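You operate a simulated robot arm through the tools that you are given. There is no shell and no other tool.

Carry out the task below with a simulated robot arm. There is one attempt and no reset: what you move stays moved.

TASK
Put things in order on the sewing bench top. At the end: the brown white-banded core from the sewing bench top stands on top of the white band film roll; the white pleated filter (marked "N-53") from the sewing bench top stands on top of the grey machine foot; the cream foam block from the sewing bench top stands on top of the brown paper-wrapped sample pack; the brown thread cone is on the grey top slip board; whatever was shut is shut again. Leave all else as you found it, and nothing knocked over. Set down upright: brown thread cone.

Only the result counts: the job must be done as asked and must still hold three seconds after the hand-in. Knocking over, shifting, dropping, spilling or breaking anything else fails it.

THE ROBOT
A 6-joint arm with a two-finger parallel gripper, fixed in place. Base frame: the origin is at the foot of the arm, x ahead of it, y to its left, z up; the work surface is at about z = 0.8. Lengths are in m, angles in degrees, forces in N, time in s.
With the tool pointing down near the work surface it reaches from about 0.26 to 0.68 m from the base axis. Its first joint turns from -66.0 to 66.0 degrees. Payload 2.9 kg.
Tool frame: the origin (TCP) lies between the finger pads and is the grasp point; the fingertips stand 0.03 m ahead of it; z points along the fingers, y is the line along which they close. Largest opening 0.11 m; finger width 0.02, thickness 0.01; the body of the gripper, 0.048 by 0.112 m, starts 0.055 m behind the TCP.
Orientation is that of the tool frame in the base frame, as [roll, pitch, yaw] about the fixed x, y, z axes, in that order (R = Rz(yaw) Ry(pitch) Rx(roll)). With the fingers straight down and closing along the base's y, the tool's x points along the base's -x, its y along +y and its z along -z.

THE INTERFACE
- The arm moves only by the tool send_rows. Its argument "targets" is a list that holds one entry, the list of rows, each a list of 7 numbers: the finger opening in m, from 0 to 0.11, then the shift along the tool's x, y, z in m, then the turn, a rotation vector about the tool's x, y, z in rad. In form: [[[grip, x, y, z, rx, ry, rz], ...]]. A call has 1 to 20 rows; each row shifts and turns the commanded pose from where the row before left it, along the tool's axes as they then stand. Rows are played at 5 a second. More than 0.05 m and 8.6 degrees between two rows, or a gripper value outside its range, and nothing of the call is played. Where a pose cannot be reached the arm comes as near as it can. A force on the tool above 40 N (or 10 N above the force at the start of the call, whichever is more), or a blocked arm, ends the call early, and 0.2 s more pass. Each finger travels about 0.108 m/s and halts on what it meets, pressing with about 37 N; the grip force reading is that of the motor and also rises with nothing between the fingers. The clock runs only during rows and for 0.2 s after the last one: add rows that do not move to give the fingers time. The reply holds the time, the measured pose of the TCP, the force on the tool along the base axes, the opening and the grip force, in the units named above and with some noise, with the torque about the TCP (base axes, N m) and any sound that the robot's microphone picked up.
- Cameras (640 x 400 px; columns grow to the right, rows downward): "scene" is fixed at [0.08, 0.4108, 1.3813]; the picture's right is [-0.79, -0.61, 0.00], its down [-0.35, 0.45, -0.82] and it looks along [0.50, -0.65, -0.57] (base axes); focal length 286 px, centre (320, 200). "wrist" rides on the gripper at [0.072, 0.017, -0.103] in the tool frame; the picture's right is [-0.23, 0.97, 0.00], its down [-0.76, -0.18, -0.62] and it looks along [-0.61, -0.14, 0.78] (tool axes); focal length 222 px, centre (320, 200). There is no depth. A picture from a camera that has moved, and an enlarged one, comes with that camera's place and axes in the base frame and with its lens. The place of the scene camera against the robot may be out by one fixed shift of up to 0.025 m in any direction.
- grab_frame(camera): a new picture of that camera. The clock stands still meanwhile.
- close_up(camera, box): a new picture of the part [left, top, right, bottom] of that camera's present view, enlarged. The clock stands still meanwhile.
- sign_off(): hands the job in; it is judged then, once.

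Places have to be worked out from the pictures, the camera data and where the tool is seen. Open the gripper and draw the arm clear of the work before you hand the job in, unless the task says otherwise.

The tools are called after "Emit:" by a JSON object that holds its "name" and its "arguments". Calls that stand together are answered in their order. send_rows: Moves the arm, as the interface text tells. Its arguments: {"type":"object","properties":{"targets":{"type":"array"}},"required":["targets"]} The other tools are called the same way: grab_frame (camera) takes a picture; close_up (camera, box) takes an enlarged picture of a part of a camera's view; sign_off () hands the job in.

At the start:

```text
time_s: 0.0
eef_pos: [0.4769, -0.0377, 1.1262]
orientation: [-179.9, 0.0, 179.9]
contact_force: [0.0, 0.2, -0.1]
torque: [0.01, -0.01, 0.0]
gripper_width: 0.1101
finger_force: 0.1
```

scene: 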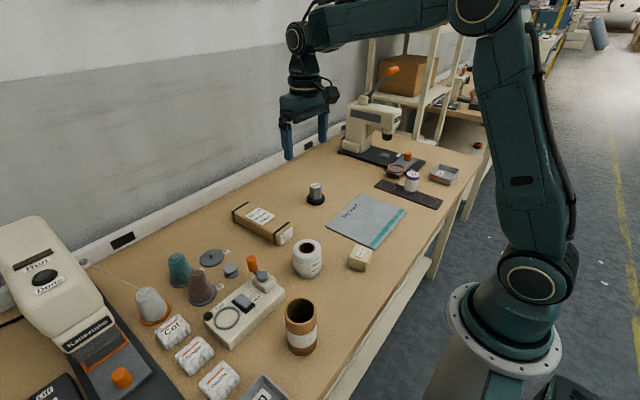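
wrist: 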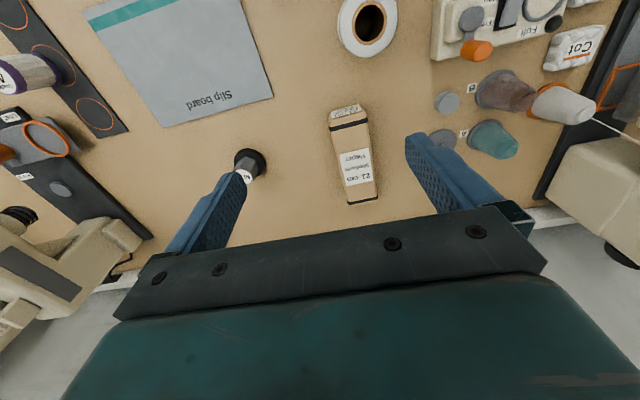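

The first pictures show the bench with many items; I need closer views to identify each of the named things before moving anything.

Emit:
{"name": "close_up", "arguments": {"camera": "scene", "box": [120, 220, 340, 400]}}

Emit:
{"name": "close_up", "arguments": {"camera": "scene", "box": [220, 160, 440, 300]}}

Emit:
{"name": "close_up", "arguments": {"camera": "scene", "box": [330, 60, 500, 220]}}

Emit:
{"name": "close_up", "arguments": {"camera": "scene", "box": [0, 200, 160, 400]}}

Emit:
{"name": "grab_frame", "arguments": {"camera": "wrist"}}

```text
2.22 times, centred on (230, 310) of scene
camera zoom: at [0.08, 0.4108, 1.3813], right [-0.79, -0.61, 0.0], down [-0.35, 0.45, -0.82], along [0.5, -0.65, -0.57], focal length 636 px, centre (520, -44)
```

zoom: 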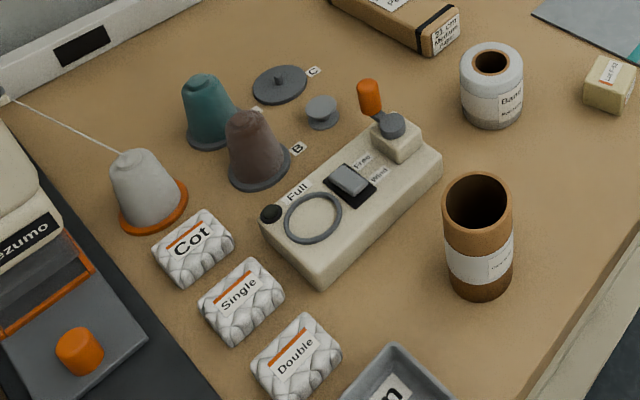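

```text
2.86 times, centred on (330, 230) of scene
camera zoom: at [0.08, 0.4108, 1.3813], right [-0.79, -0.61, 0.0], down [-0.35, 0.45, -0.82], along [0.5, -0.65, -0.57], focal length 818 px, centre (291, 114)
```

zoom: 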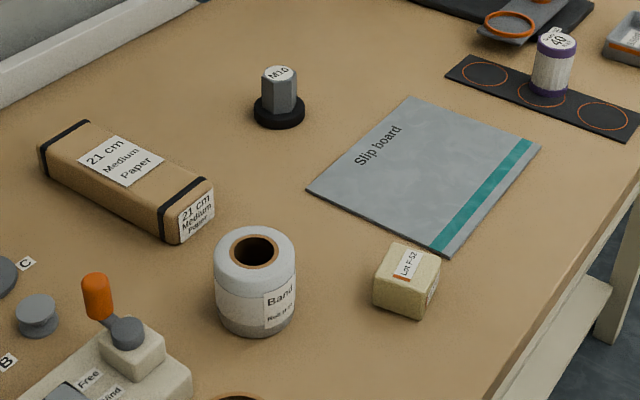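

```text
2.50 times, centred on (415, 140) of scene
camera zoom: at [0.08, 0.4108, 1.3813], right [-0.79, -0.61, 0.0], down [-0.35, 0.45, -0.82], along [0.5, -0.65, -0.57], focal length 715 px, centre (82, 350)
```

zoom: 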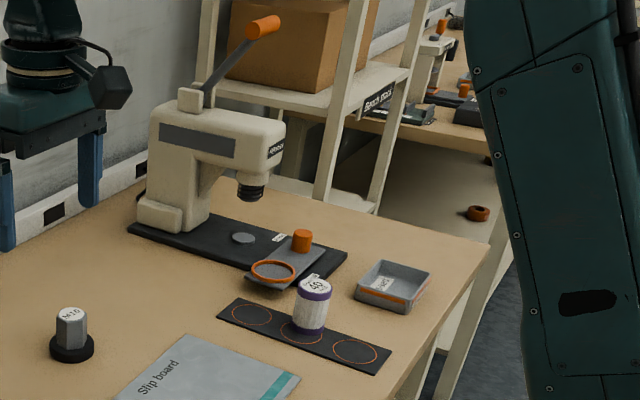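

```text
2.00 times, centred on (80, 300) of scene
camera zoom: at [0.08, 0.4108, 1.3813], right [-0.79, -0.61, 0.0], down [-0.35, 0.45, -0.82], along [0.5, -0.65, -0.57], focal length 572 px, centre (800, 0)
```

zoom: 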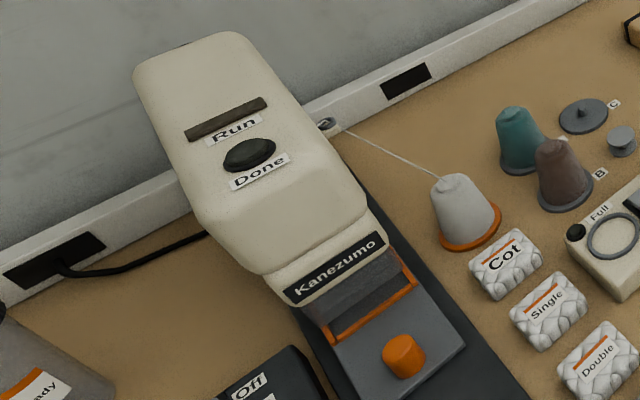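

```text
taken
camera wrist: at [0.4051, -0.0203, 1.2289], right [0.23, 0.97, 0.0], down [0.76, -0.18, 0.62], along [0.61, -0.14, -0.78], focal length 222 px, centre (320, 200)
```

wrist: 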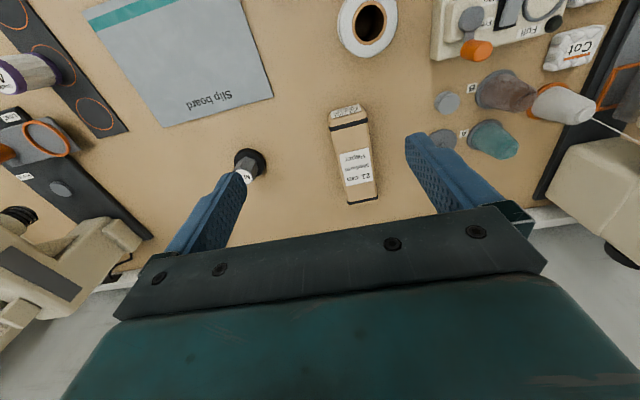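

I need the labels: the purple-banded white filter, the cone stands, and the control box. Zooming further in on each.

Emit:
{"name": "close_up", "arguments": {"camera": "scene", "box": [390, 150, 470, 210]}}

Emit:
{"name": "close_up", "arguments": {"camera": "scene", "box": [130, 240, 230, 320]}}

Emit:
{"name": "close_up", "arguments": {"camera": "scene", "box": [200, 250, 290, 350]}}

Emit:
{"name": "close_up", "arguments": {"camera": "scene", "box": [270, 280, 340, 370]}}

Emit:
{"name": "close_up", "arguments": {"camera": "wrist", "box": [400, 0, 640, 220]}}

Emit:
{"name": "close_up", "arguments": {"camera": "wrist", "box": [0, 0, 140, 120]}}

Emit:
{"name": "close_up", "arguments": {"camera": "wrist", "box": [200, 90, 400, 220]}}

Emit:
{"name": "close_up", "arguments": {"camera": "scene", "box": [180, 350, 340, 400]}}

```text
6.67 times, centred on (430, 180) of scene
camera zoom: at [0.08, 0.4108, 1.3813], right [-0.79, -0.61, 0.0], down [-0.35, 0.45, -0.82], along [0.5, -0.65, -0.57], focal length 1908 px, centre (-413, 333)
```

zoom: 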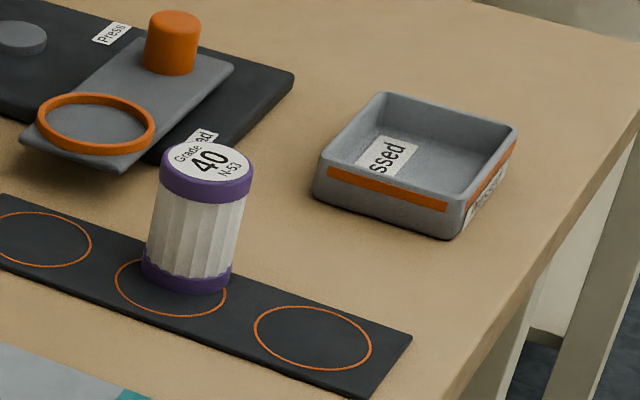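

```text
5.00 times, centred on (180, 280) of scene
camera zoom: at [0.08, 0.4108, 1.3813], right [-0.79, -0.61, 0.0], down [-0.35, 0.45, -0.82], along [0.5, -0.65, -0.57], focal length 1431 px, centre (1020, -200)
```

zoom: 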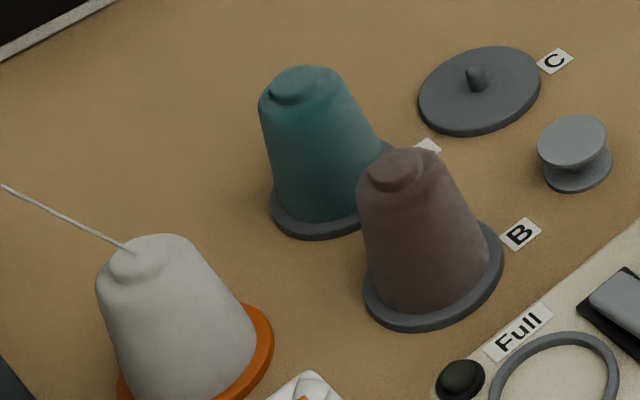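

```text
4.00 times, centred on (245, 300) of scene
camera zoom: at [0.08, 0.4108, 1.3813], right [-0.79, -0.61, 0.0], down [-0.35, 0.45, -0.82], along [0.5, -0.65, -0.57], focal length 1144 px, centre (620, -200)
```

zoom: 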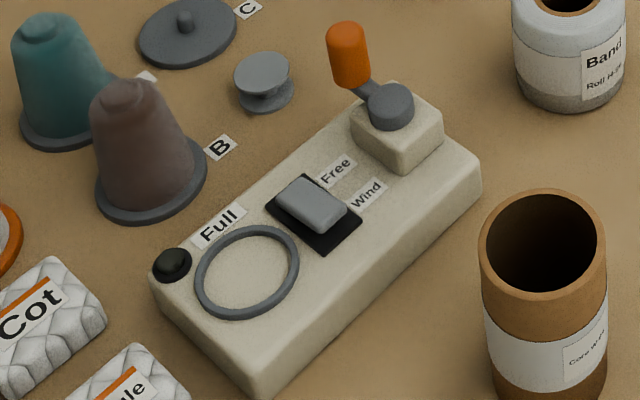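

```text
4.44 times, centred on (305, 325) of scene
camera zoom: at [0.08, 0.4108, 1.3813], right [-0.79, -0.61, 0.0], down [-0.35, 0.45, -0.82], along [0.5, -0.65, -0.57], focal length 1272 px, centre (387, -356)
```

zoom: 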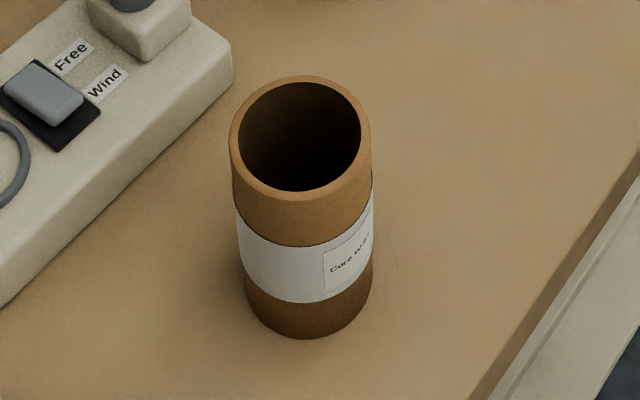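

```text
1.82 times, centred on (520, 110) of wrist
camera zoom: at [0.4051, -0.0203, 1.2289], right [0.23, 0.97, 0.0], down [0.76, -0.18, 0.62], along [0.61, -0.14, -0.78], focal length 404 px, centre (-44, 364)
```

zoom: 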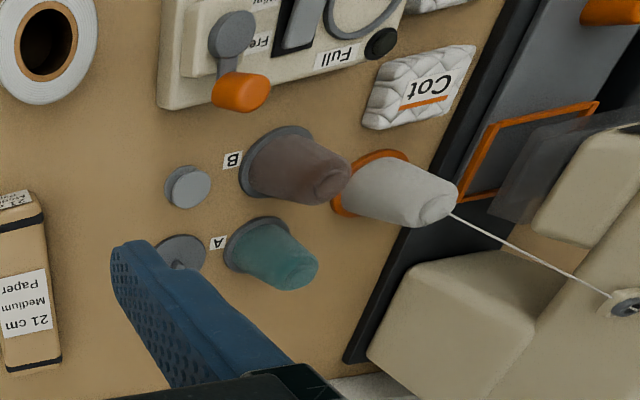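

```text
3.33 times, centred on (70, 60) of wrist
camera zoom: at [0.4051, -0.0203, 1.2289], right [0.23, 0.97, 0.0], down [0.76, -0.18, 0.62], along [0.61, -0.14, -0.78], focal length 740 px, centre (1153, 667)
```

zoom: 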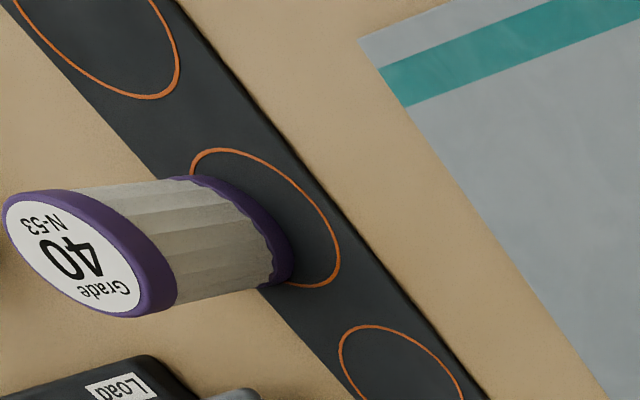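

```text
3.08 times, centred on (300, 155) of wrist
camera zoom: at [0.4051, -0.0203, 1.2289], right [0.23, 0.97, 0.0], down [0.76, -0.18, 0.62], along [0.61, -0.14, -0.78], focal length 684 px, centre (382, 338)
```

zoom: 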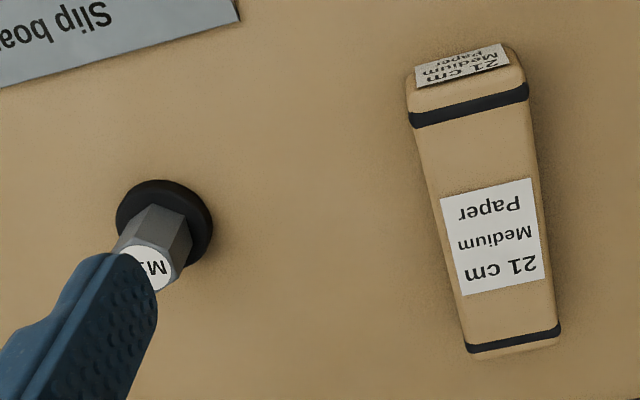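

```text
4.00 times, centred on (260, 375) of scene
camera zoom: at [0.08, 0.4108, 1.3813], right [-0.79, -0.61, 0.0], down [-0.35, 0.45, -0.82], along [0.5, -0.65, -0.57], focal length 1144 px, centre (560, -500)
```

zoom: 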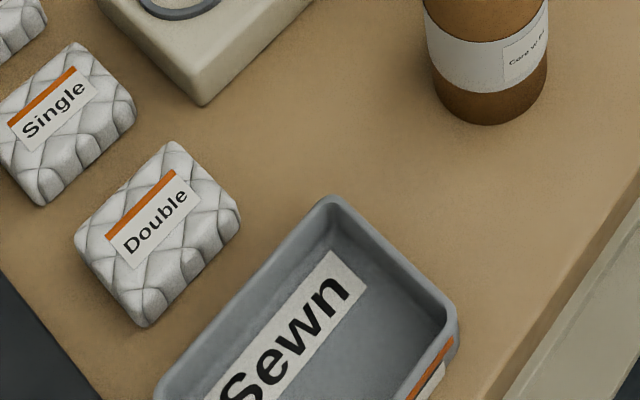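

I have all four items and their targets identified: core (~[0.30, 0.21]), filter N-53 (~[0.36, -0.48]), foam block (~[0.32, -0.06]), and brown cone on stand B (~[0.57, 0.26]). I'll hover over the foam block first, to measure it and calibrate against the wrist camera.

Emit:
{"name": "send_rows", "arguments": {"targets": [[[0.11, 0.032, -0.004, 0.02, 0, 0, 0], [0.11, 0.032, -0.004, 0.02, 0, 0, 0], [0.11, 0.032, -0.004, 0.02, 0, 0, 0], [0.11, 0.032, -0.004, 0.02, 0, 0, 0], [0.11, 0.032, -0.004, 0.02, 0, 0, 0], [0.11, 0, 0, 0, 0, 0, 0]]]}}

Emit:
{"name": "grab_frame", "arguments": {"camera": "wrist"}}

Emit:
{"name": "grab_frame", "arguments": {"camera": "scene"}}

```text
time_s: 1.4
eef_pos: [0.3178, -0.0574, 1.0258]
orientation: [180.0, 0.0, -180.0]
contact_force: [0.0, -0.4, -0.6]
torque: [0.0, 0.01, -0.02]
gripper_width: 0.1098
finger_force: 0.1
```

```text
taken
camera wrist: at [0.2458, -0.0412, 1.1292], right [0.23, 0.97, 0.0], down [0.76, -0.18, 0.62], along [0.61, -0.14, -0.78], focal length 222 px, centre (320, 200)
```

wrist: 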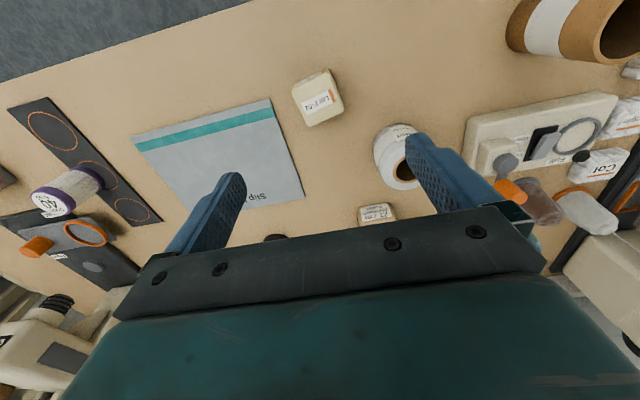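

```text
taken
```

scene: 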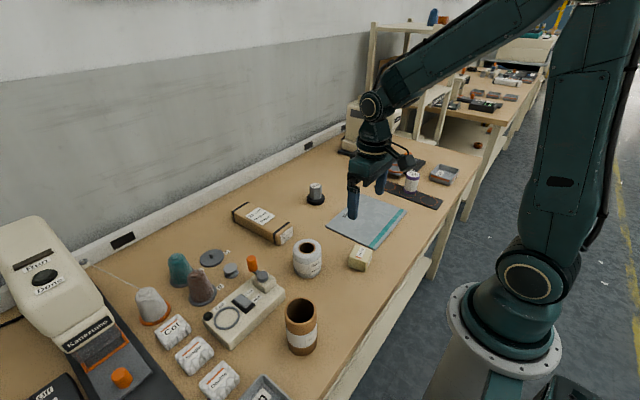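

The wrist view now shows foam block, roll, slip board, filter and core all together. I'll zoom in for accurate measurement.

Emit:
{"name": "close_up", "arguments": {"camera": "wrist", "box": [270, 50, 366, 140]}}

Emit:
{"name": "close_up", "arguments": {"camera": "wrist", "box": [350, 100, 450, 240]}}

Emit:
{"name": "close_up", "arguments": {"camera": "wrist", "box": [440, 0, 640, 240]}}

Emit:
{"name": "close_up", "arguments": {"camera": "wrist", "box": [0, 80, 320, 280]}}

```text
4.44 times, centred on (318, 95) of wrist
camera zoom: at [0.2458, -0.0412, 1.1292], right [0.23, 0.97, 0.0], down [0.76, -0.18, 0.62], along [0.61, -0.14, -0.78], focal length 987 px, centre (329, 667)
```

zoom: 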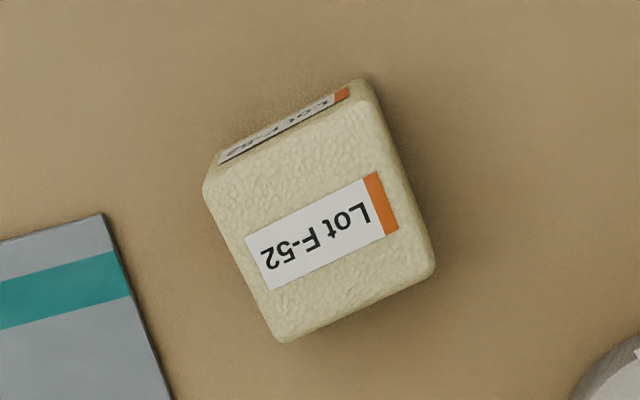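

```text
2.86 times, centred on (400, 170) of wrist
camera zoom: at [0.2458, -0.0412, 1.1292], right [0.23, 0.97, 0.0], down [0.76, -0.18, 0.62], along [0.61, -0.14, -0.78], focal length 635 px, centre (91, 286)
```

zoom: 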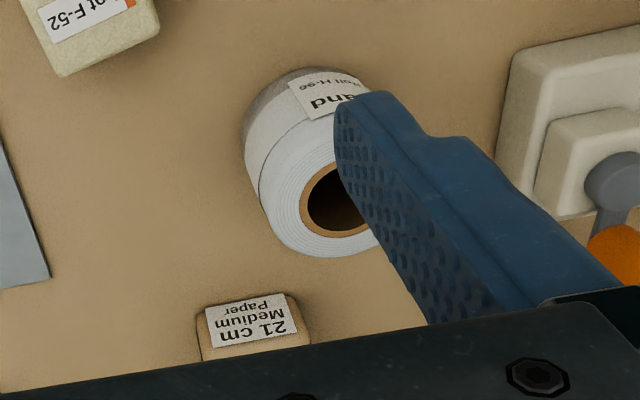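

```text
1.67 times, centred on (540, 120) of wrist
camera zoom: at [0.2458, -0.0412, 1.1292], right [0.23, 0.97, 0.0], down [0.76, -0.18, 0.62], along [0.61, -0.14, -0.78], focal length 370 px, centre (-47, 333)
```

zoom: 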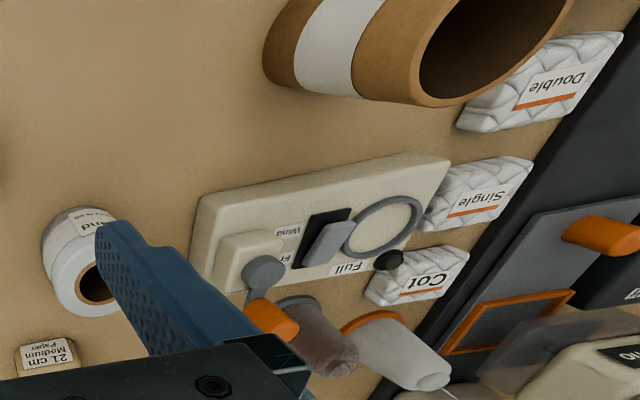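

```text
2.00 times, centred on (160, 180) of wrist
camera zoom: at [0.2458, -0.0412, 1.1292], right [0.23, 0.97, 0.0], down [0.76, -0.18, 0.62], along [0.61, -0.14, -0.78], focal length 444 px, centre (640, 240)
```

zoom: 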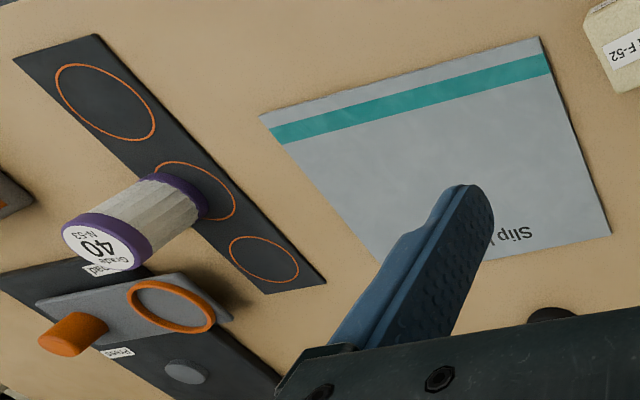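

The foam block's top face works out to about 0.050 x 0.045 m, centred at [0.321, -0.060], with its long edge turned about 12° from y and its top at ~0.838. I'll centre above it, turn 12°, narrow the opening and go down to about 0.916 for a check.

Emit:
{"name": "send_rows", "arguments": {"targets": [[[0.08, -0.0033, -0.0027, 0.03, 0, 0, -0.105], [0.08, 0, 0, 0.04, 0, 0, -0.105], [0.08, 0, 0, 0.04, 0, 0, 0], [0.08, 0, 0, 0, 0, 0, 0]]]}}

Emit:
{"name": "grab_frame", "arguments": {"camera": "wrist"}}

Emit:
{"name": "close_up", "arguments": {"camera": "scene", "box": [310, 180, 430, 280]}}

```text
time_s: 2.4
eef_pos: [0.3215, -0.0595, 0.9147]
orientation: [-180.0, 0.1, -168.0]
contact_force: [-0.1, 0.8, -0.3]
torque: [-0.02, 0.02, 0.03]
gripper_width: 0.0801
finger_force: 0.0
```

```text
taken
camera wrist: at [0.2475, -0.059, 1.0188], right [0.02, 1.0, 0.0], down [0.78, -0.01, 0.62], along [0.62, -0.01, -0.78], focal length 222 px, centre (320, 200)
```

wrist: 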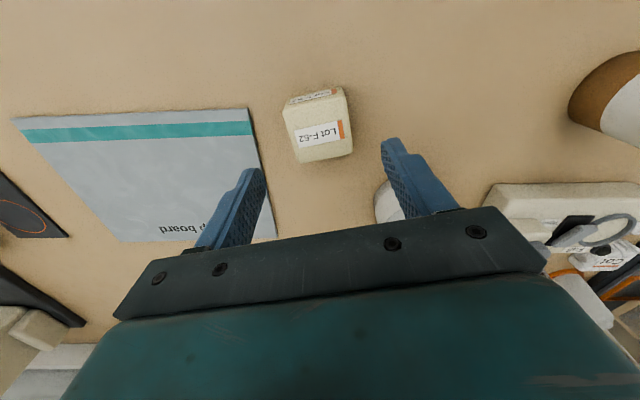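

```text
4.00 times, centred on (370, 230) of scene
camera zoom: at [0.08, 0.4108, 1.3813], right [-0.79, -0.61, 0.0], down [-0.35, 0.45, -0.82], along [0.5, -0.65, -0.57], focal length 1144 px, centre (120, 80)
```

zoom: 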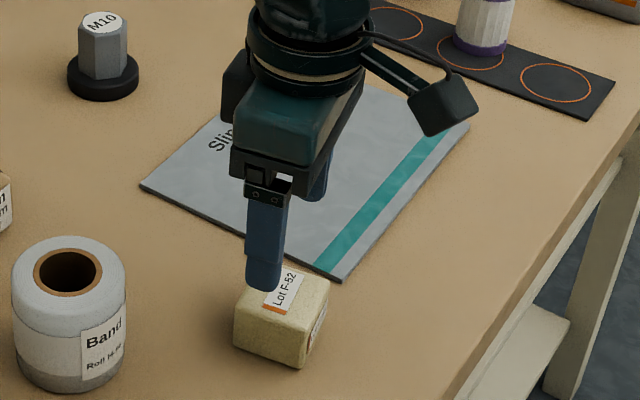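

The tool is squared to the block; I'll zoom in to check that it lies centred between the fingers before descending.

Emit:
{"name": "close_up", "arguments": {"camera": "wrist", "box": [230, 70, 430, 220]}}

```text
2.67 times, centred on (330, 145) of wrist
camera zoom: at [0.2475, -0.059, 1.0188], right [0.02, 1.0, 0.0], down [0.78, -0.01, 0.62], along [0.62, -0.01, -0.78], focal length 592 px, centre (293, 347)
```

zoom: 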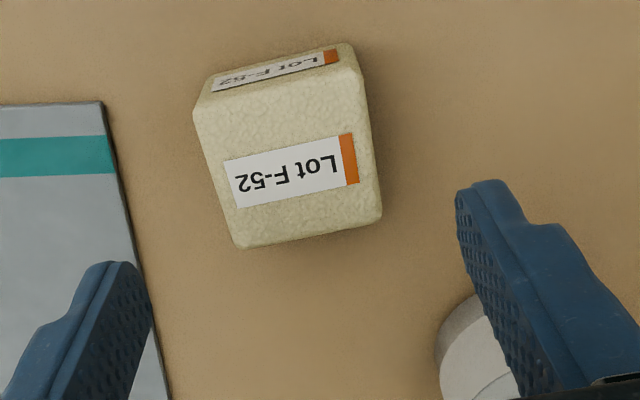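

The block centres at about [0.320, -0.060], aligned with the fingers. Descending to TCP z ≈ 0.835 (fingertips ~5 mm above the bench) and closing.

Emit:
{"name": "send_rows", "arguments": {"targets": [[[0.08, 0, 0, 0.03, 0, 0, 0], [0.08, 0, 0, 0.03, 0, 0, 0], [0.08, 0, 0, 0.012, 0, 0, 0], [0.08, 0, 0, 0.0075, 0, 0, 0], [0.08, 0, 0, 0, 0, 0, 0], [0.06, 0, 0, 0, 0, 0, 0], [0.045, 0, 0, 0, 0, 0, 0], [0.04, 0, 0, 0, 0, 0, 0], [0.04, 0, 0, 0, 0, 0, 0], [0.04, 0, 0, 0, 0, 0, 0]]]}}

Emit:
{"name": "close_up", "arguments": {"camera": "scene", "box": [310, 180, 430, 280]}}

```text
time_s: 4.6
eef_pos: [0.3212, -0.0601, 0.8364]
orientation: [179.9, 0.1, -167.9]
contact_force: [0.5, 0.4, -0.6]
torque: [0.03, -0.03, 0.0]
gripper_width: 0.0508
finger_force: 36.7
```

```text
4.00 times, centred on (370, 230) of scene
camera zoom: at [0.08, 0.4108, 1.3813], right [-0.79, -0.61, 0.0], down [-0.35, 0.45, -0.82], along [0.5, -0.65, -0.57], focal length 1144 px, centre (120, 80)
```

zoom: 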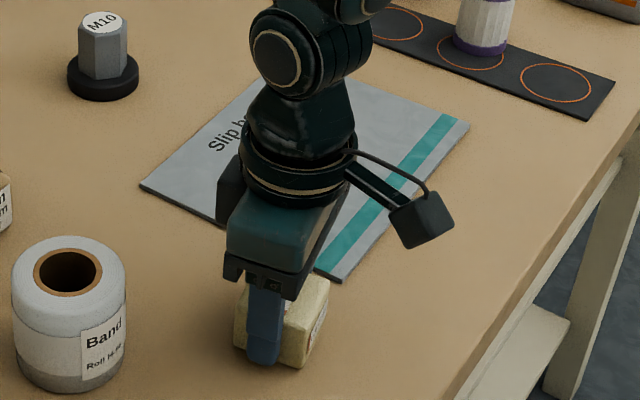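

Gripped (0.0508 m wide, 37 N). Lifting, turning back to yaw 0, and stopping short of the pack to measure it with the wrist camera.

Emit:
{"name": "send_rows", "arguments": {"targets": [[[0.04, 0, 0, -0.015, 0, 0, 0], [0.04, 0, 0, -0.04, 0, 0, 0], [0.04, 0, 0, -0.045, 0, 0, 0.105], [0.04, 0, 0, -0.045, 0, 0, 0.105], [0.04, 0, 0, -0.045, 0, 0, 0], [0.04, -0.04, 0.015, -0.01, 0, 0, 0], [0.04, -0.04, 0.015, 0, 0, 0, 0], [0.04, -0.04, 0.015, 0, 0, 0, 0], [0.04, -0.03, 0.015, 0, 0, 0, 0], [0.04, 0, 0, 0, 0, 0, 0]]]}}

Emit:
{"name": "grab_frame", "arguments": {"camera": "wrist"}}

Emit:
{"name": "close_up", "arguments": {"camera": "wrist", "box": [220, 60, 440, 220]}}

Emit:
{"name": "grab_frame", "arguments": {"camera": "scene"}}

```text
time_s: 6.8
eef_pos: [0.4714, 0.0005, 1.0335]
orientation: [180.0, 0.0, -180.0]
contact_force: [0.1, -1.0, -0.2]
torque: [-0.02, 0.01, 0.02]
gripper_width: 0.0506
finger_force: 37.4
```

```text
taken
camera wrist: at [0.3999, 0.0172, 1.1375], right [0.23, 0.97, 0.0], down [0.76, -0.18, 0.62], along [0.61, -0.14, -0.78], focal length 222 px, centre (320, 200)
```

wrist: 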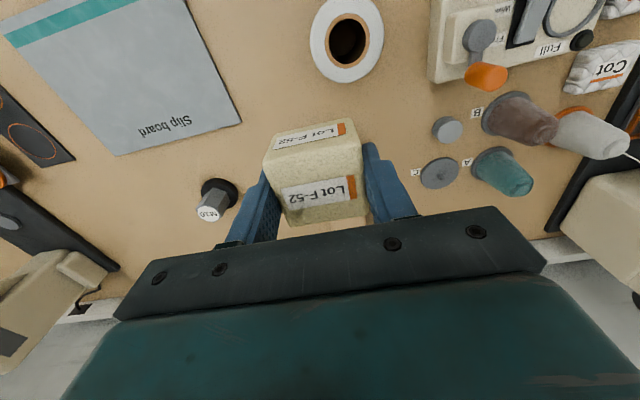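

```text
2.50 times, centred on (330, 140) of wrist
camera zoom: at [0.3999, 0.0172, 1.1375], right [0.23, 0.97, 0.0], down [0.76, -0.18, 0.62], along [0.61, -0.14, -0.78], focal length 555 px, centre (295, 350)
```

zoom: 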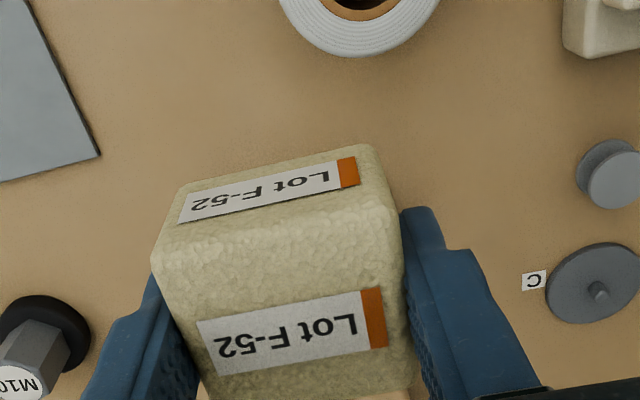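

```text
taken
```

scene: 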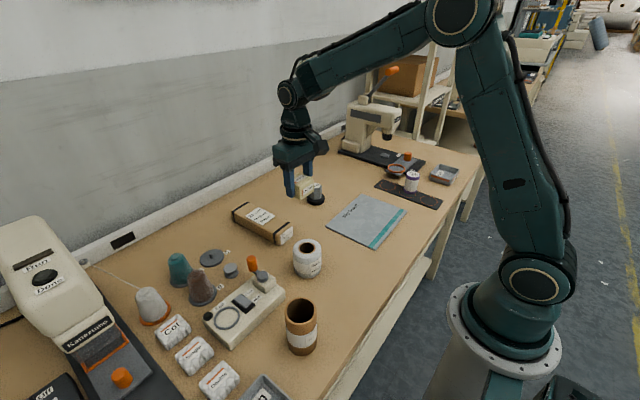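

The held block hides the pack from the wrist camera, so I'll zoom the scene camera on the pack for its height and outline.

Emit:
{"name": "close_up", "arguments": {"camera": "scene", "box": [224, 190, 304, 250]}}

```text
6.67 times, centred on (264, 220) of scene
camera zoom: at [0.08, 0.4108, 1.3813], right [-0.79, -0.61, 0.0], down [-0.35, 0.45, -0.82], along [0.5, -0.65, -0.57], focal length 1908 px, centre (693, 67)
```

zoom: 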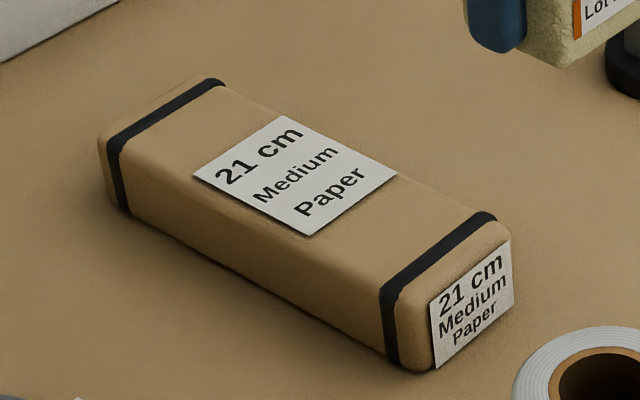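

The pack is about 0.04 tall, with its top centre at about [0.638, -0.002] and its axis nearly along x. I'll move over [0.626, -0.002] and go down to just above contact.

Emit:
{"name": "send_rows", "arguments": {"targets": [[[0.04, -0.04, -0.001, 0, 0, 0, 0], [0.04, -0.04, -0.001, 0, 0, 0, 0], [0.04, -0.04, -0.0005, 0, 0, 0, 0], [0.04, -0.035, 0, 0, 0, 0, 0], [0.04, 0, 0, 0.04, 0, 0, 0], [0.04, 0, 0, 0.04, 0, 0, 0], [0.04, 0, 0, 0.04, 0, 0, 0], [0.04, 0, 0, 0.02, 0, 0, 0], [0.04, 0, 0, 0, 0, 0, 0]]]}}

Emit:
{"name": "close_up", "arguments": {"camera": "scene", "box": [224, 180, 304, 250]}}

Emit:
{"name": "grab_frame", "arguments": {"camera": "wrist"}}

```text
time_s: 8.8
eef_pos: [0.6254, -0.0026, 0.8963]
orientation: [-180.0, 0.0, 180.0]
contact_force: [0.0, 0.9, 0.3]
torque: [-0.02, 0.0, 0.0]
gripper_width: 0.0501
finger_force: 37.1
```

```text
5.71 times, centred on (264, 215) of scene
camera zoom: at [0.08, 0.4108, 1.3813], right [-0.79, -0.61, 0.0], down [-0.35, 0.45, -0.82], along [0.5, -0.65, -0.57], focal length 1635 px, centre (640, 114)
```

zoom: 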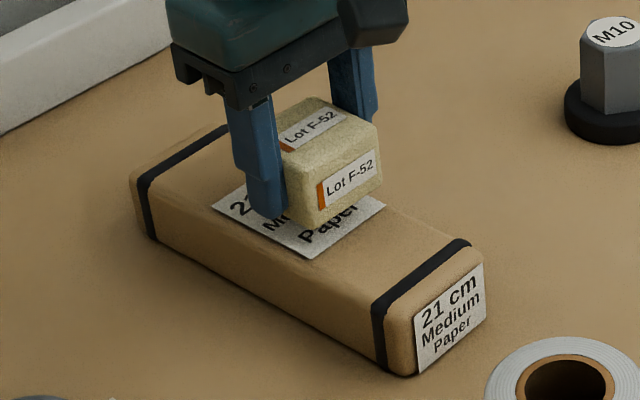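

```text
taken
camera wrist: at [0.5533, 0.0146, 0.9998], right [0.23, 0.97, 0.0], down [0.76, -0.18, 0.62], along [0.61, -0.14, -0.78], focal length 222 px, centre (320, 200)
```

wrist: 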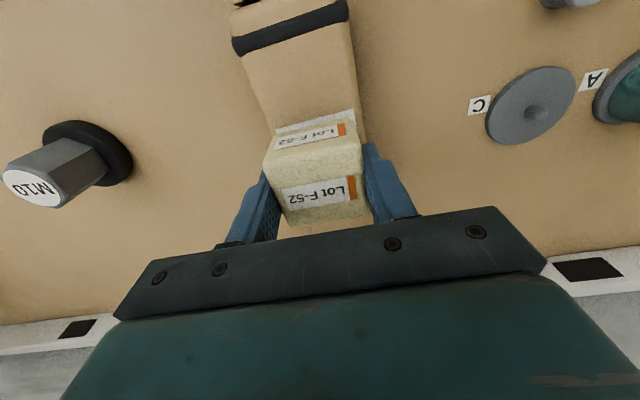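

The block is centred over the pack within ~2 mm. Coming down in small steps, watching the force for contact.

Emit:
{"name": "send_rows", "arguments": {"targets": [[[0.04, 0, 0, 0.006, 0, 0, 0], [0.04, 0, 0, 0.005, 0, 0, 0], [0.04, 0, 0, 0, 0, 0, 0]]]}}

Emit:
{"name": "close_up", "arguments": {"camera": "scene", "box": [244, 190, 294, 230]}}

```text
time_s: 9.6
eef_pos: [0.6262, -0.0013, 0.8842]
orientation: [179.8, 0.0, -179.9]
contact_force: [0.1, 0.1, -0.2]
torque: [0.0, 0.0, -0.03]
gripper_width: 0.0506
finger_force: 36.8
```

```text
10.00 times, centred on (269, 210) of scene
camera zoom: at [0.08, 0.4108, 1.3813], right [-0.79, -0.61, 0.0], down [-0.35, 0.45, -0.82], along [0.5, -0.65, -0.57], focal length 2861 px, centre (830, 100)
```

zoom: 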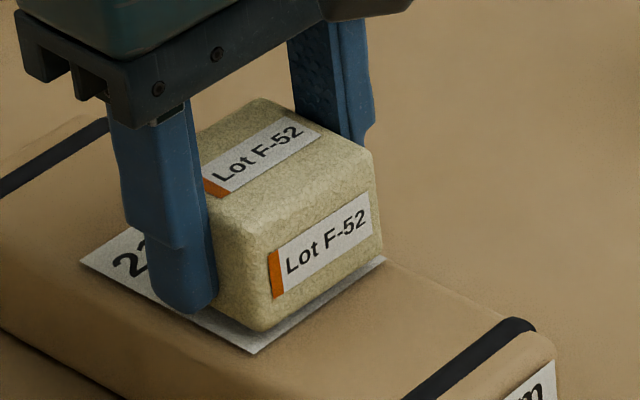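

Emit:
{"name": "send_rows", "arguments": {"targets": [[[0.04, 0, 0, 0.002, 0, 0, 0], [0.04, 0, 0, 0.002, 0, 0, 0], [0.04, 0, 0, 0, 0, 0, 0]]]}}

```text
time_s: 10.4
eef_pos: [0.6257, -0.0009, 0.8813]
orientation: [-180.0, 0.1, -180.0]
contact_force: [-0.3, -1.1, -0.4]
torque: [-0.02, 0.01, -0.01]
gripper_width: 0.0505
finger_force: 36.8
```

No contact force yet at 0.881; continuing down in 1.5 mm steps.

Emit:
{"name": "send_rows", "arguments": {"targets": [[[0.04, 0, 0, 0.0015, 0, 0, 0], [0.04, 0, 0, 0.0015, 0, 0, 0], [0.04, 0, 0, 0, 0, 0, 0]]]}}

Emit:
{"name": "close_up", "arguments": {"camera": "scene", "box": [244, 190, 294, 230]}}

```text
time_s: 11.2
eef_pos: [0.6256, -0.0021, 0.8794]
orientation: [180.0, 0.3, -180.0]
contact_force: [-3.8, -1.7, 14.0]
torque: [-0.06, 0.18, -0.01]
gripper_width: 0.0504
finger_force: 37.1
```

```text
10.00 times, centred on (269, 210) of scene
camera zoom: at [0.0796, 0.4107, 1.3813], right [-0.79, -0.61, 0.0], down [-0.35, 0.45, -0.82], along [0.5, -0.65, -0.57], focal length 2861 px, centre (830, 100)
```

zoom: 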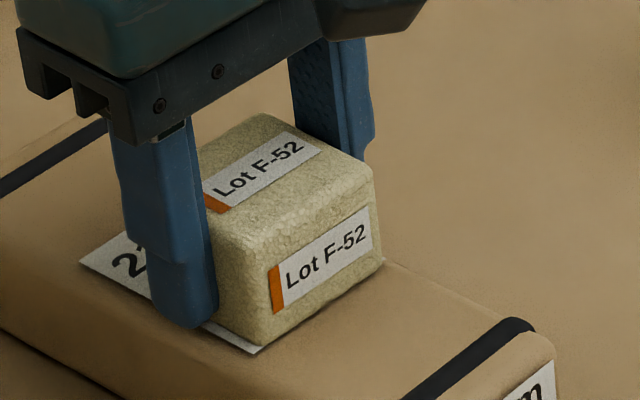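

Contact (14 N) at TCP z ≈ 0.879: the block sits on the pack. Opening to release and rising straight up.

Emit:
{"name": "send_rows", "arguments": {"targets": [[[0.054, 0, 0, -0.001, 0, 0, 0], [0.065, 0, 0, 0, 0, 0, 0], [0.08, 0, 0, 0, 0, 0, 0], [0.08, 0, 0, 0, 0, 0, 0], [0.08, 0, 0, -0.02, 0, 0, 0], [0.08, 0, 0, -0.03, 0, 0, 0], [0.08, 0, 0, -0.04, 0, 0, 0], [0.08, 0, 0, -0.04, 0, 0, 0], [0.08, 0, 0, -0.04, 0, 0, 0], [0.08, 0, 0, 0, 0, 0, 0]]]}}

Emit:
{"name": "close_up", "arguments": {"camera": "scene", "box": [224, 180, 304, 250]}}

Emit:
{"name": "grab_frame", "arguments": {"camera": "wrist"}}

```text
time_s: 13.4
eef_pos: [0.6275, -0.0027, 1.0516]
orientation: [180.0, 0.0, 180.0]
contact_force: [0.4, -0.2, -0.4]
torque: [-0.01, 0.02, 0.03]
gripper_width: 0.0799
finger_force: 0.0
```

```text
5.71 times, centred on (264, 215) of scene
camera zoom: at [0.08, 0.4108, 1.3813], right [-0.79, -0.61, 0.0], down [-0.35, 0.45, -0.82], along [0.5, -0.65, -0.57], focal length 1635 px, centre (640, 114)
```

zoom: 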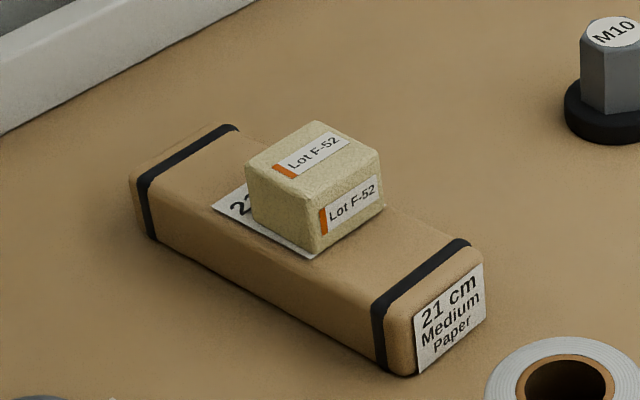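

```text
taken
camera wrist: at [0.5538, 0.0147, 1.1554], right [0.23, 0.97, 0.0], down [0.76, -0.18, 0.62], along [0.61, -0.14, -0.78], focal length 222 px, centre (320, 200)
```

wrist: 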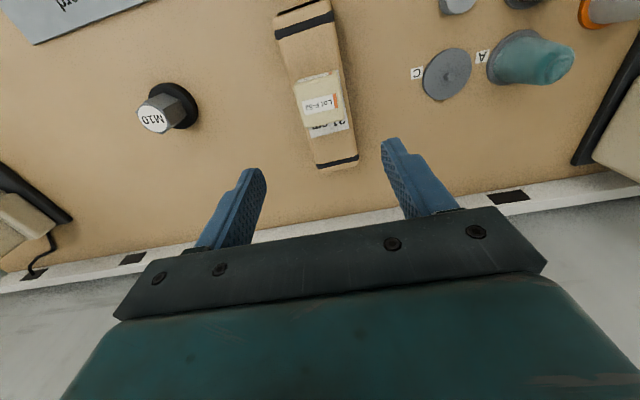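

The foam block stands on the pack. Before going to the filter, I'll measure the machine foot from here.

Emit:
{"name": "close_up", "arguments": {"camera": "wrist", "box": [120, 70, 220, 145]}}

Emit:
{"name": "close_up", "arguments": {"camera": "scene", "box": [296, 172, 336, 212]}}

```text
5.33 times, centred on (170, 108) of wrist
camera zoom: at [0.5538, 0.0147, 1.1554], right [0.23, 0.97, 0.0], down [0.76, -0.18, 0.62], along [0.61, -0.14, -0.78], focal length 1185 px, centre (1120, 693)
```

zoom: 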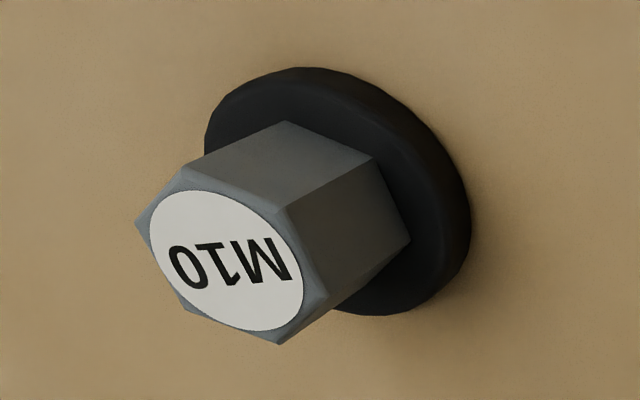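

```text
10.00 times, centred on (316, 192) of scene
camera zoom: at [0.08, 0.4108, 1.3813], right [-0.79, -0.61, 0.0], down [-0.35, 0.45, -0.82], along [0.5, -0.65, -0.57], focal length 2861 px, centre (360, 280)
```

zoom: 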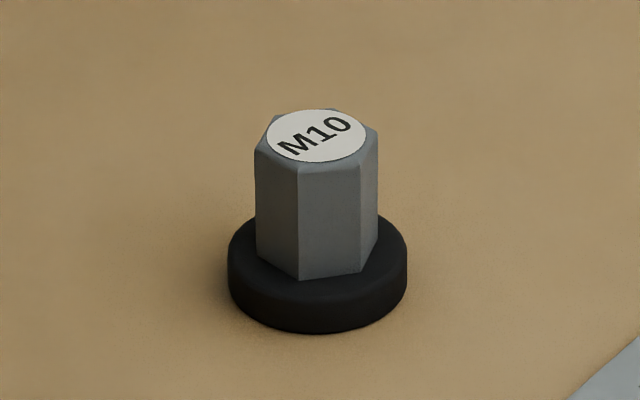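

The foot's axis is at about [0.600, -0.223], with its hex top at z ≈ 0.861. Now moving over to the filter (~[0.358, -0.477]) at safe height.

Emit:
{"name": "send_rows", "arguments": {"targets": [[[0.09, 0.0223, -0.039, 0.0, 0, 0, 0], [0.09, 0.0223, -0.039, 0.0, 0, 0, 0], [0.09, 0.0223, -0.039, 0.0, 0, 0, 0], [0.09, 0.0223, -0.039, 0.0, 0, 0, 0], [0.09, 0.0223, -0.039, 0.0, 0, 0, 0], [0.09, 0.0223, -0.039, 0.0, 0, 0, 0], [0.09, 0.0223, -0.039, 0.0, 0, 0, 0], [0.09, 0.0223, -0.039, 0.0, 0, 0, 0], [0.09, 0.0223, -0.039, 0.01, 0, 0, 0], [0.09, 0.0223, -0.039, 0.01, 0, 0, 0], [0.09, 0.0223, -0.039, 0.01, 0, 0, 0], [0.09, 0.0223, -0.039, 0.01, 0, 0, 0], [0.09, 0, 0, 0, 0, 0, 0]]]}}

Emit:
{"name": "grab_frame", "arguments": {"camera": "wrist"}}

Emit:
{"name": "close_up", "arguments": {"camera": "wrist", "box": [220, 60, 440, 220]}}

Emit:
{"name": "close_up", "arguments": {"camera": "scene", "box": [350, 100, 480, 220]}}

```text
time_s: 16.2
eef_pos: [0.3601, -0.4695, 1.0101]
orientation: [-179.9, 0.0, 180.0]
contact_force: [-0.4, 0.2, 0.0]
torque: [0.03, -0.02, 0.01]
gripper_width: 0.0899
finger_force: 0.1
```

```text
taken
camera wrist: at [0.2877, -0.4548, 1.1139], right [0.23, 0.97, 0.0], down [0.76, -0.18, 0.62], along [0.61, -0.14, -0.78], focal length 222 px, centre (320, 200)
```

wrist: 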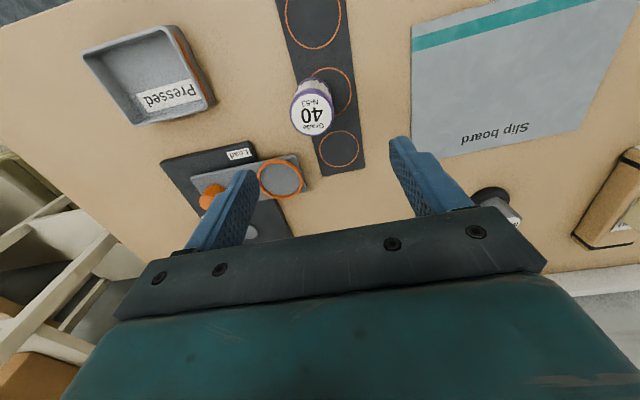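

```text
2.50 times, centred on (330, 140) of wrist
camera zoom: at [0.2877, -0.4548, 1.1139], right [0.23, 0.97, 0.0], down [0.76, -0.18, 0.62], along [0.61, -0.14, -0.78], focal length 555 px, centre (295, 350)
```

zoom: 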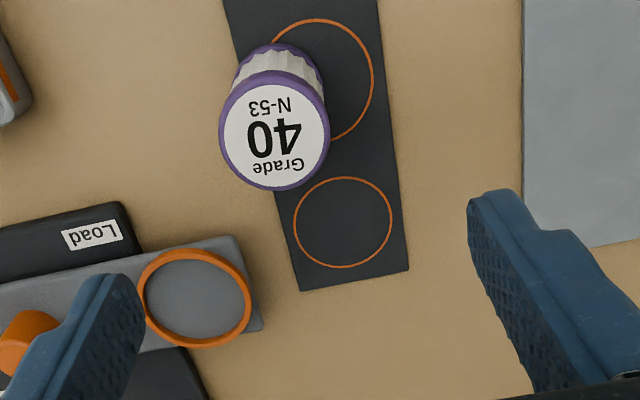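

```text
3.33 times, centred on (415, 160) of scene
camera zoom: at [0.08, 0.4107, 1.3813], right [-0.79, -0.61, 0.0], down [-0.35, 0.45, -0.82], along [0.5, -0.65, -0.57], focal length 954 px, centre (3, 333)
```

zoom: 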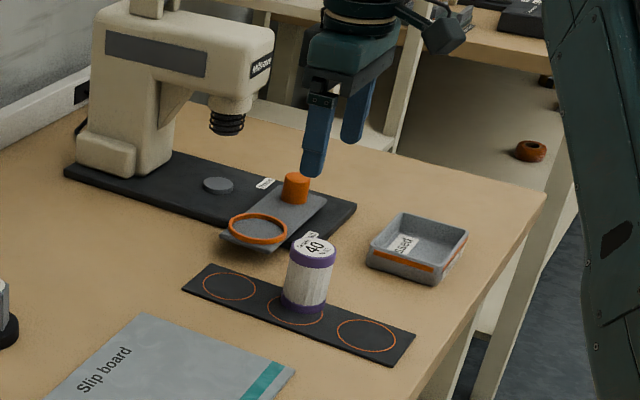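

The filter's axis is at about [0.359, -0.480], 0.047–0.05 m across, with a clear space on both sides along y. Centring, descending to TCP z ≈ 0.842 and gripping.

Emit:
{"name": "send_rows", "arguments": {"targets": [[[0.08, 0.001, -0.0105, 0.03, 0, 0, 0], [0.08, 0, 0, 0.04, 0, 0, 0], [0.08, 0, 0, 0.03, 0, 0, 0], [0.08, 0, 0, 0.03, 0, 0, 0], [0.08, 0, 0, 0.02, 0, 0, 0], [0.08, 0, 0, 0.018, 0, 0, 0], [0.08, 0, 0, 0, 0, 0, 0]]]}}

Emit:
{"name": "grab_frame", "arguments": {"camera": "wrist"}}

Emit:
{"name": "close_up", "arguments": {"camera": "scene", "box": [380, 130, 450, 210]}}

```text
time_s: 17.8
eef_pos: [0.3566, -0.4799, 0.8403]
orientation: [179.9, -0.1, 179.9]
contact_force: [-0.9, -0.8, 0.1]
torque: [0.03, 0.0, -0.01]
gripper_width: 0.0801
finger_force: 0.1
```

```text
taken
camera wrist: at [0.2848, -0.4639, 0.9443], right [0.23, 0.97, 0.0], down [0.76, -0.18, 0.62], along [0.61, -0.14, -0.78], focal length 222 px, centre (320, 200)
```

wrist: 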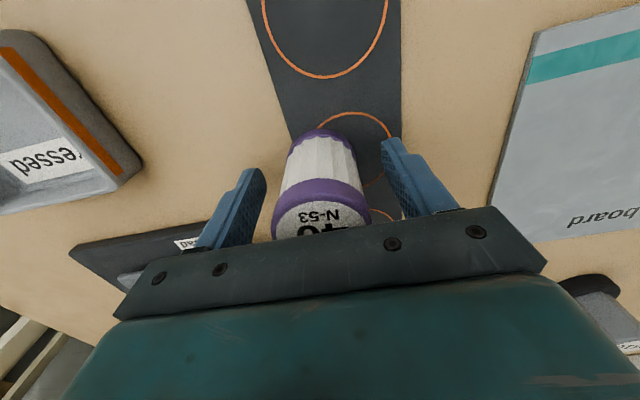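

```text
5.00 times, centred on (415, 170) of scene
camera zoom: at [0.08, 0.4108, 1.3813], right [-0.79, -0.61, 0.0], down [-0.35, 0.45, -0.82], along [0.5, -0.65, -0.57], focal length 1431 px, centre (-155, 350)
```

zoom: 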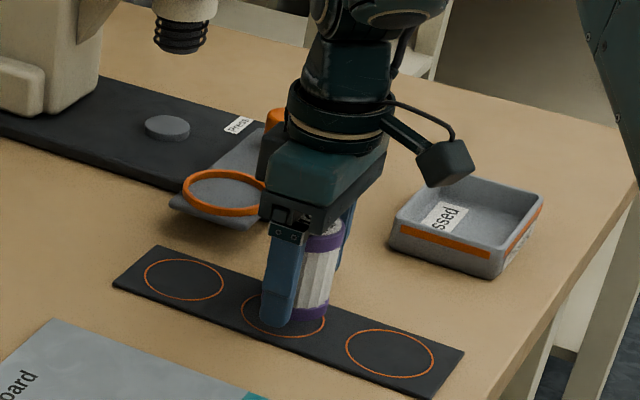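

The filter lies between the fingers, about 4 mm further forward than the TCP. A small shift in +x, then closing.

Emit:
{"name": "send_rows", "arguments": {"targets": [[[0.08, -0.004, 0, 0, 0, 0, 0], [0.065, 0, 0, 0, 0, 0, 0], [0.055, 0, 0, 0, 0, 0, 0], [0.04, 0, 0, 0, 0, 0, 0], [0.04, 0, 0, 0, 0, 0, 0], [0.04, 0, 0, 0, 0, 0, 0]]]}}

Emit:
{"name": "grab_frame", "arguments": {"camera": "wrist"}}

```text
time_s: 19.2
eef_pos: [0.3606, -0.4793, 0.8402]
orientation: [-179.9, 0.0, 179.9]
contact_force: [-0.2, -0.6, -0.1]
torque: [-0.01, -0.01, 0.02]
gripper_width: 0.047
finger_force: 36.9
```

```text
taken
camera wrist: at [0.2889, -0.4635, 0.9444], right [0.23, 0.97, 0.0], down [0.76, -0.18, 0.62], along [0.61, -0.14, -0.78], focal length 222 px, centre (320, 200)
```

wrist: 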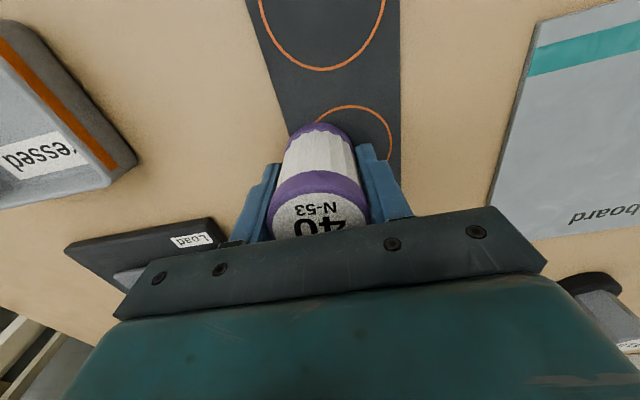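

Gripped (0.047 m). Lifting and carrying it part of the way, to a pose where the foot can still be seen beside the filter for re-measuring.

Emit:
{"name": "send_rows", "arguments": {"targets": [[[0.04, 0, 0, -0.01, 0, 0, 0], [0.04, 0, 0, -0.03, 0, 0, 0], [0.04, 0, 0, -0.045, 0, 0, 0], [0.04, 0, 0, -0.045, 0, 0, 0], [0.04, 0, 0, -0.045, 0, 0, 0], [0.04, -0.035, 0.03, -0.005, 0, 0, 0], [0.04, -0.035, 0.03, -0.005, 0, 0, 0], [0.04, -0.035, 0.03, 0, 0, 0, 0], [0.04, -0.035, 0.03, 0, 0, 0, 0], [0.04, 0, 0, 0, 0, 0, 0]]]}}

Emit:
{"name": "grab_frame", "arguments": {"camera": "wrist"}}

Emit:
{"name": "close_up", "arguments": {"camera": "wrist", "box": [390, 100, 510, 200]}}

Emit:
{"name": "close_up", "arguments": {"camera": "scene", "box": [290, 100, 450, 220]}}

```text
time_s: 21.4
eef_pos: [0.5017, -0.362, 1.0267]
orientation: [179.9, 0.0, 180.0]
contact_force: [-0.4, 0.2, -1.0]
torque: [0.0, -0.01, 0.02]
gripper_width: 0.0469
finger_force: 36.9
```

```text
taken
camera wrist: at [0.4288, -0.3448, 1.1293], right [0.23, 0.97, 0.0], down [0.76, -0.18, 0.62], along [0.61, -0.14, -0.78], focal length 222 px, centre (320, 200)
```

wrist: 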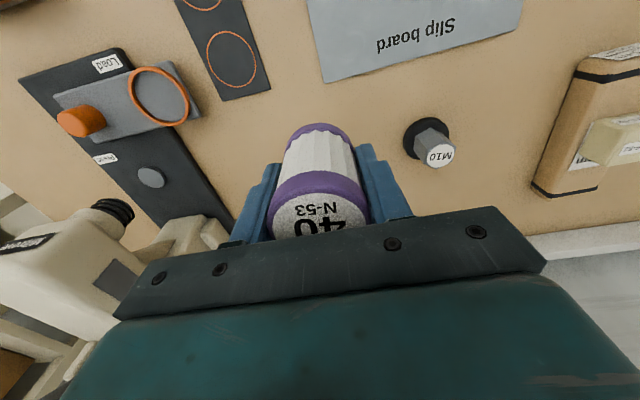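

```text
4.00 times, centred on (450, 150) of wrist
camera zoom: at [0.4288, -0.3448, 1.1293], right [0.23, 0.97, 0.0], down [0.76, -0.18, 0.62], along [0.61, -0.14, -0.78], focal length 888 px, centre (-200, 400)
```

zoom: 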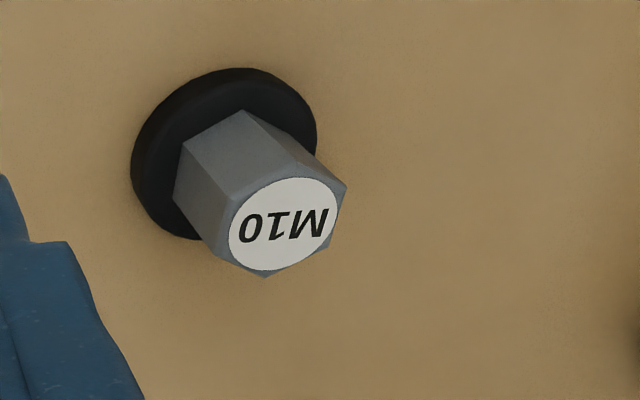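

```text
3.33 times, centred on (370, 160) of scene
camera zoom: at [0.08, 0.4108, 1.3813], right [-0.79, -0.61, 0.0], down [-0.35, 0.45, -0.82], along [0.5, -0.65, -0.57], focal length 954 px, centre (153, 333)
```

zoom: 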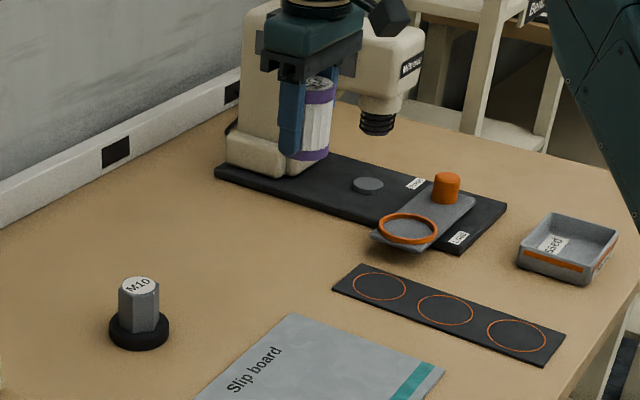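

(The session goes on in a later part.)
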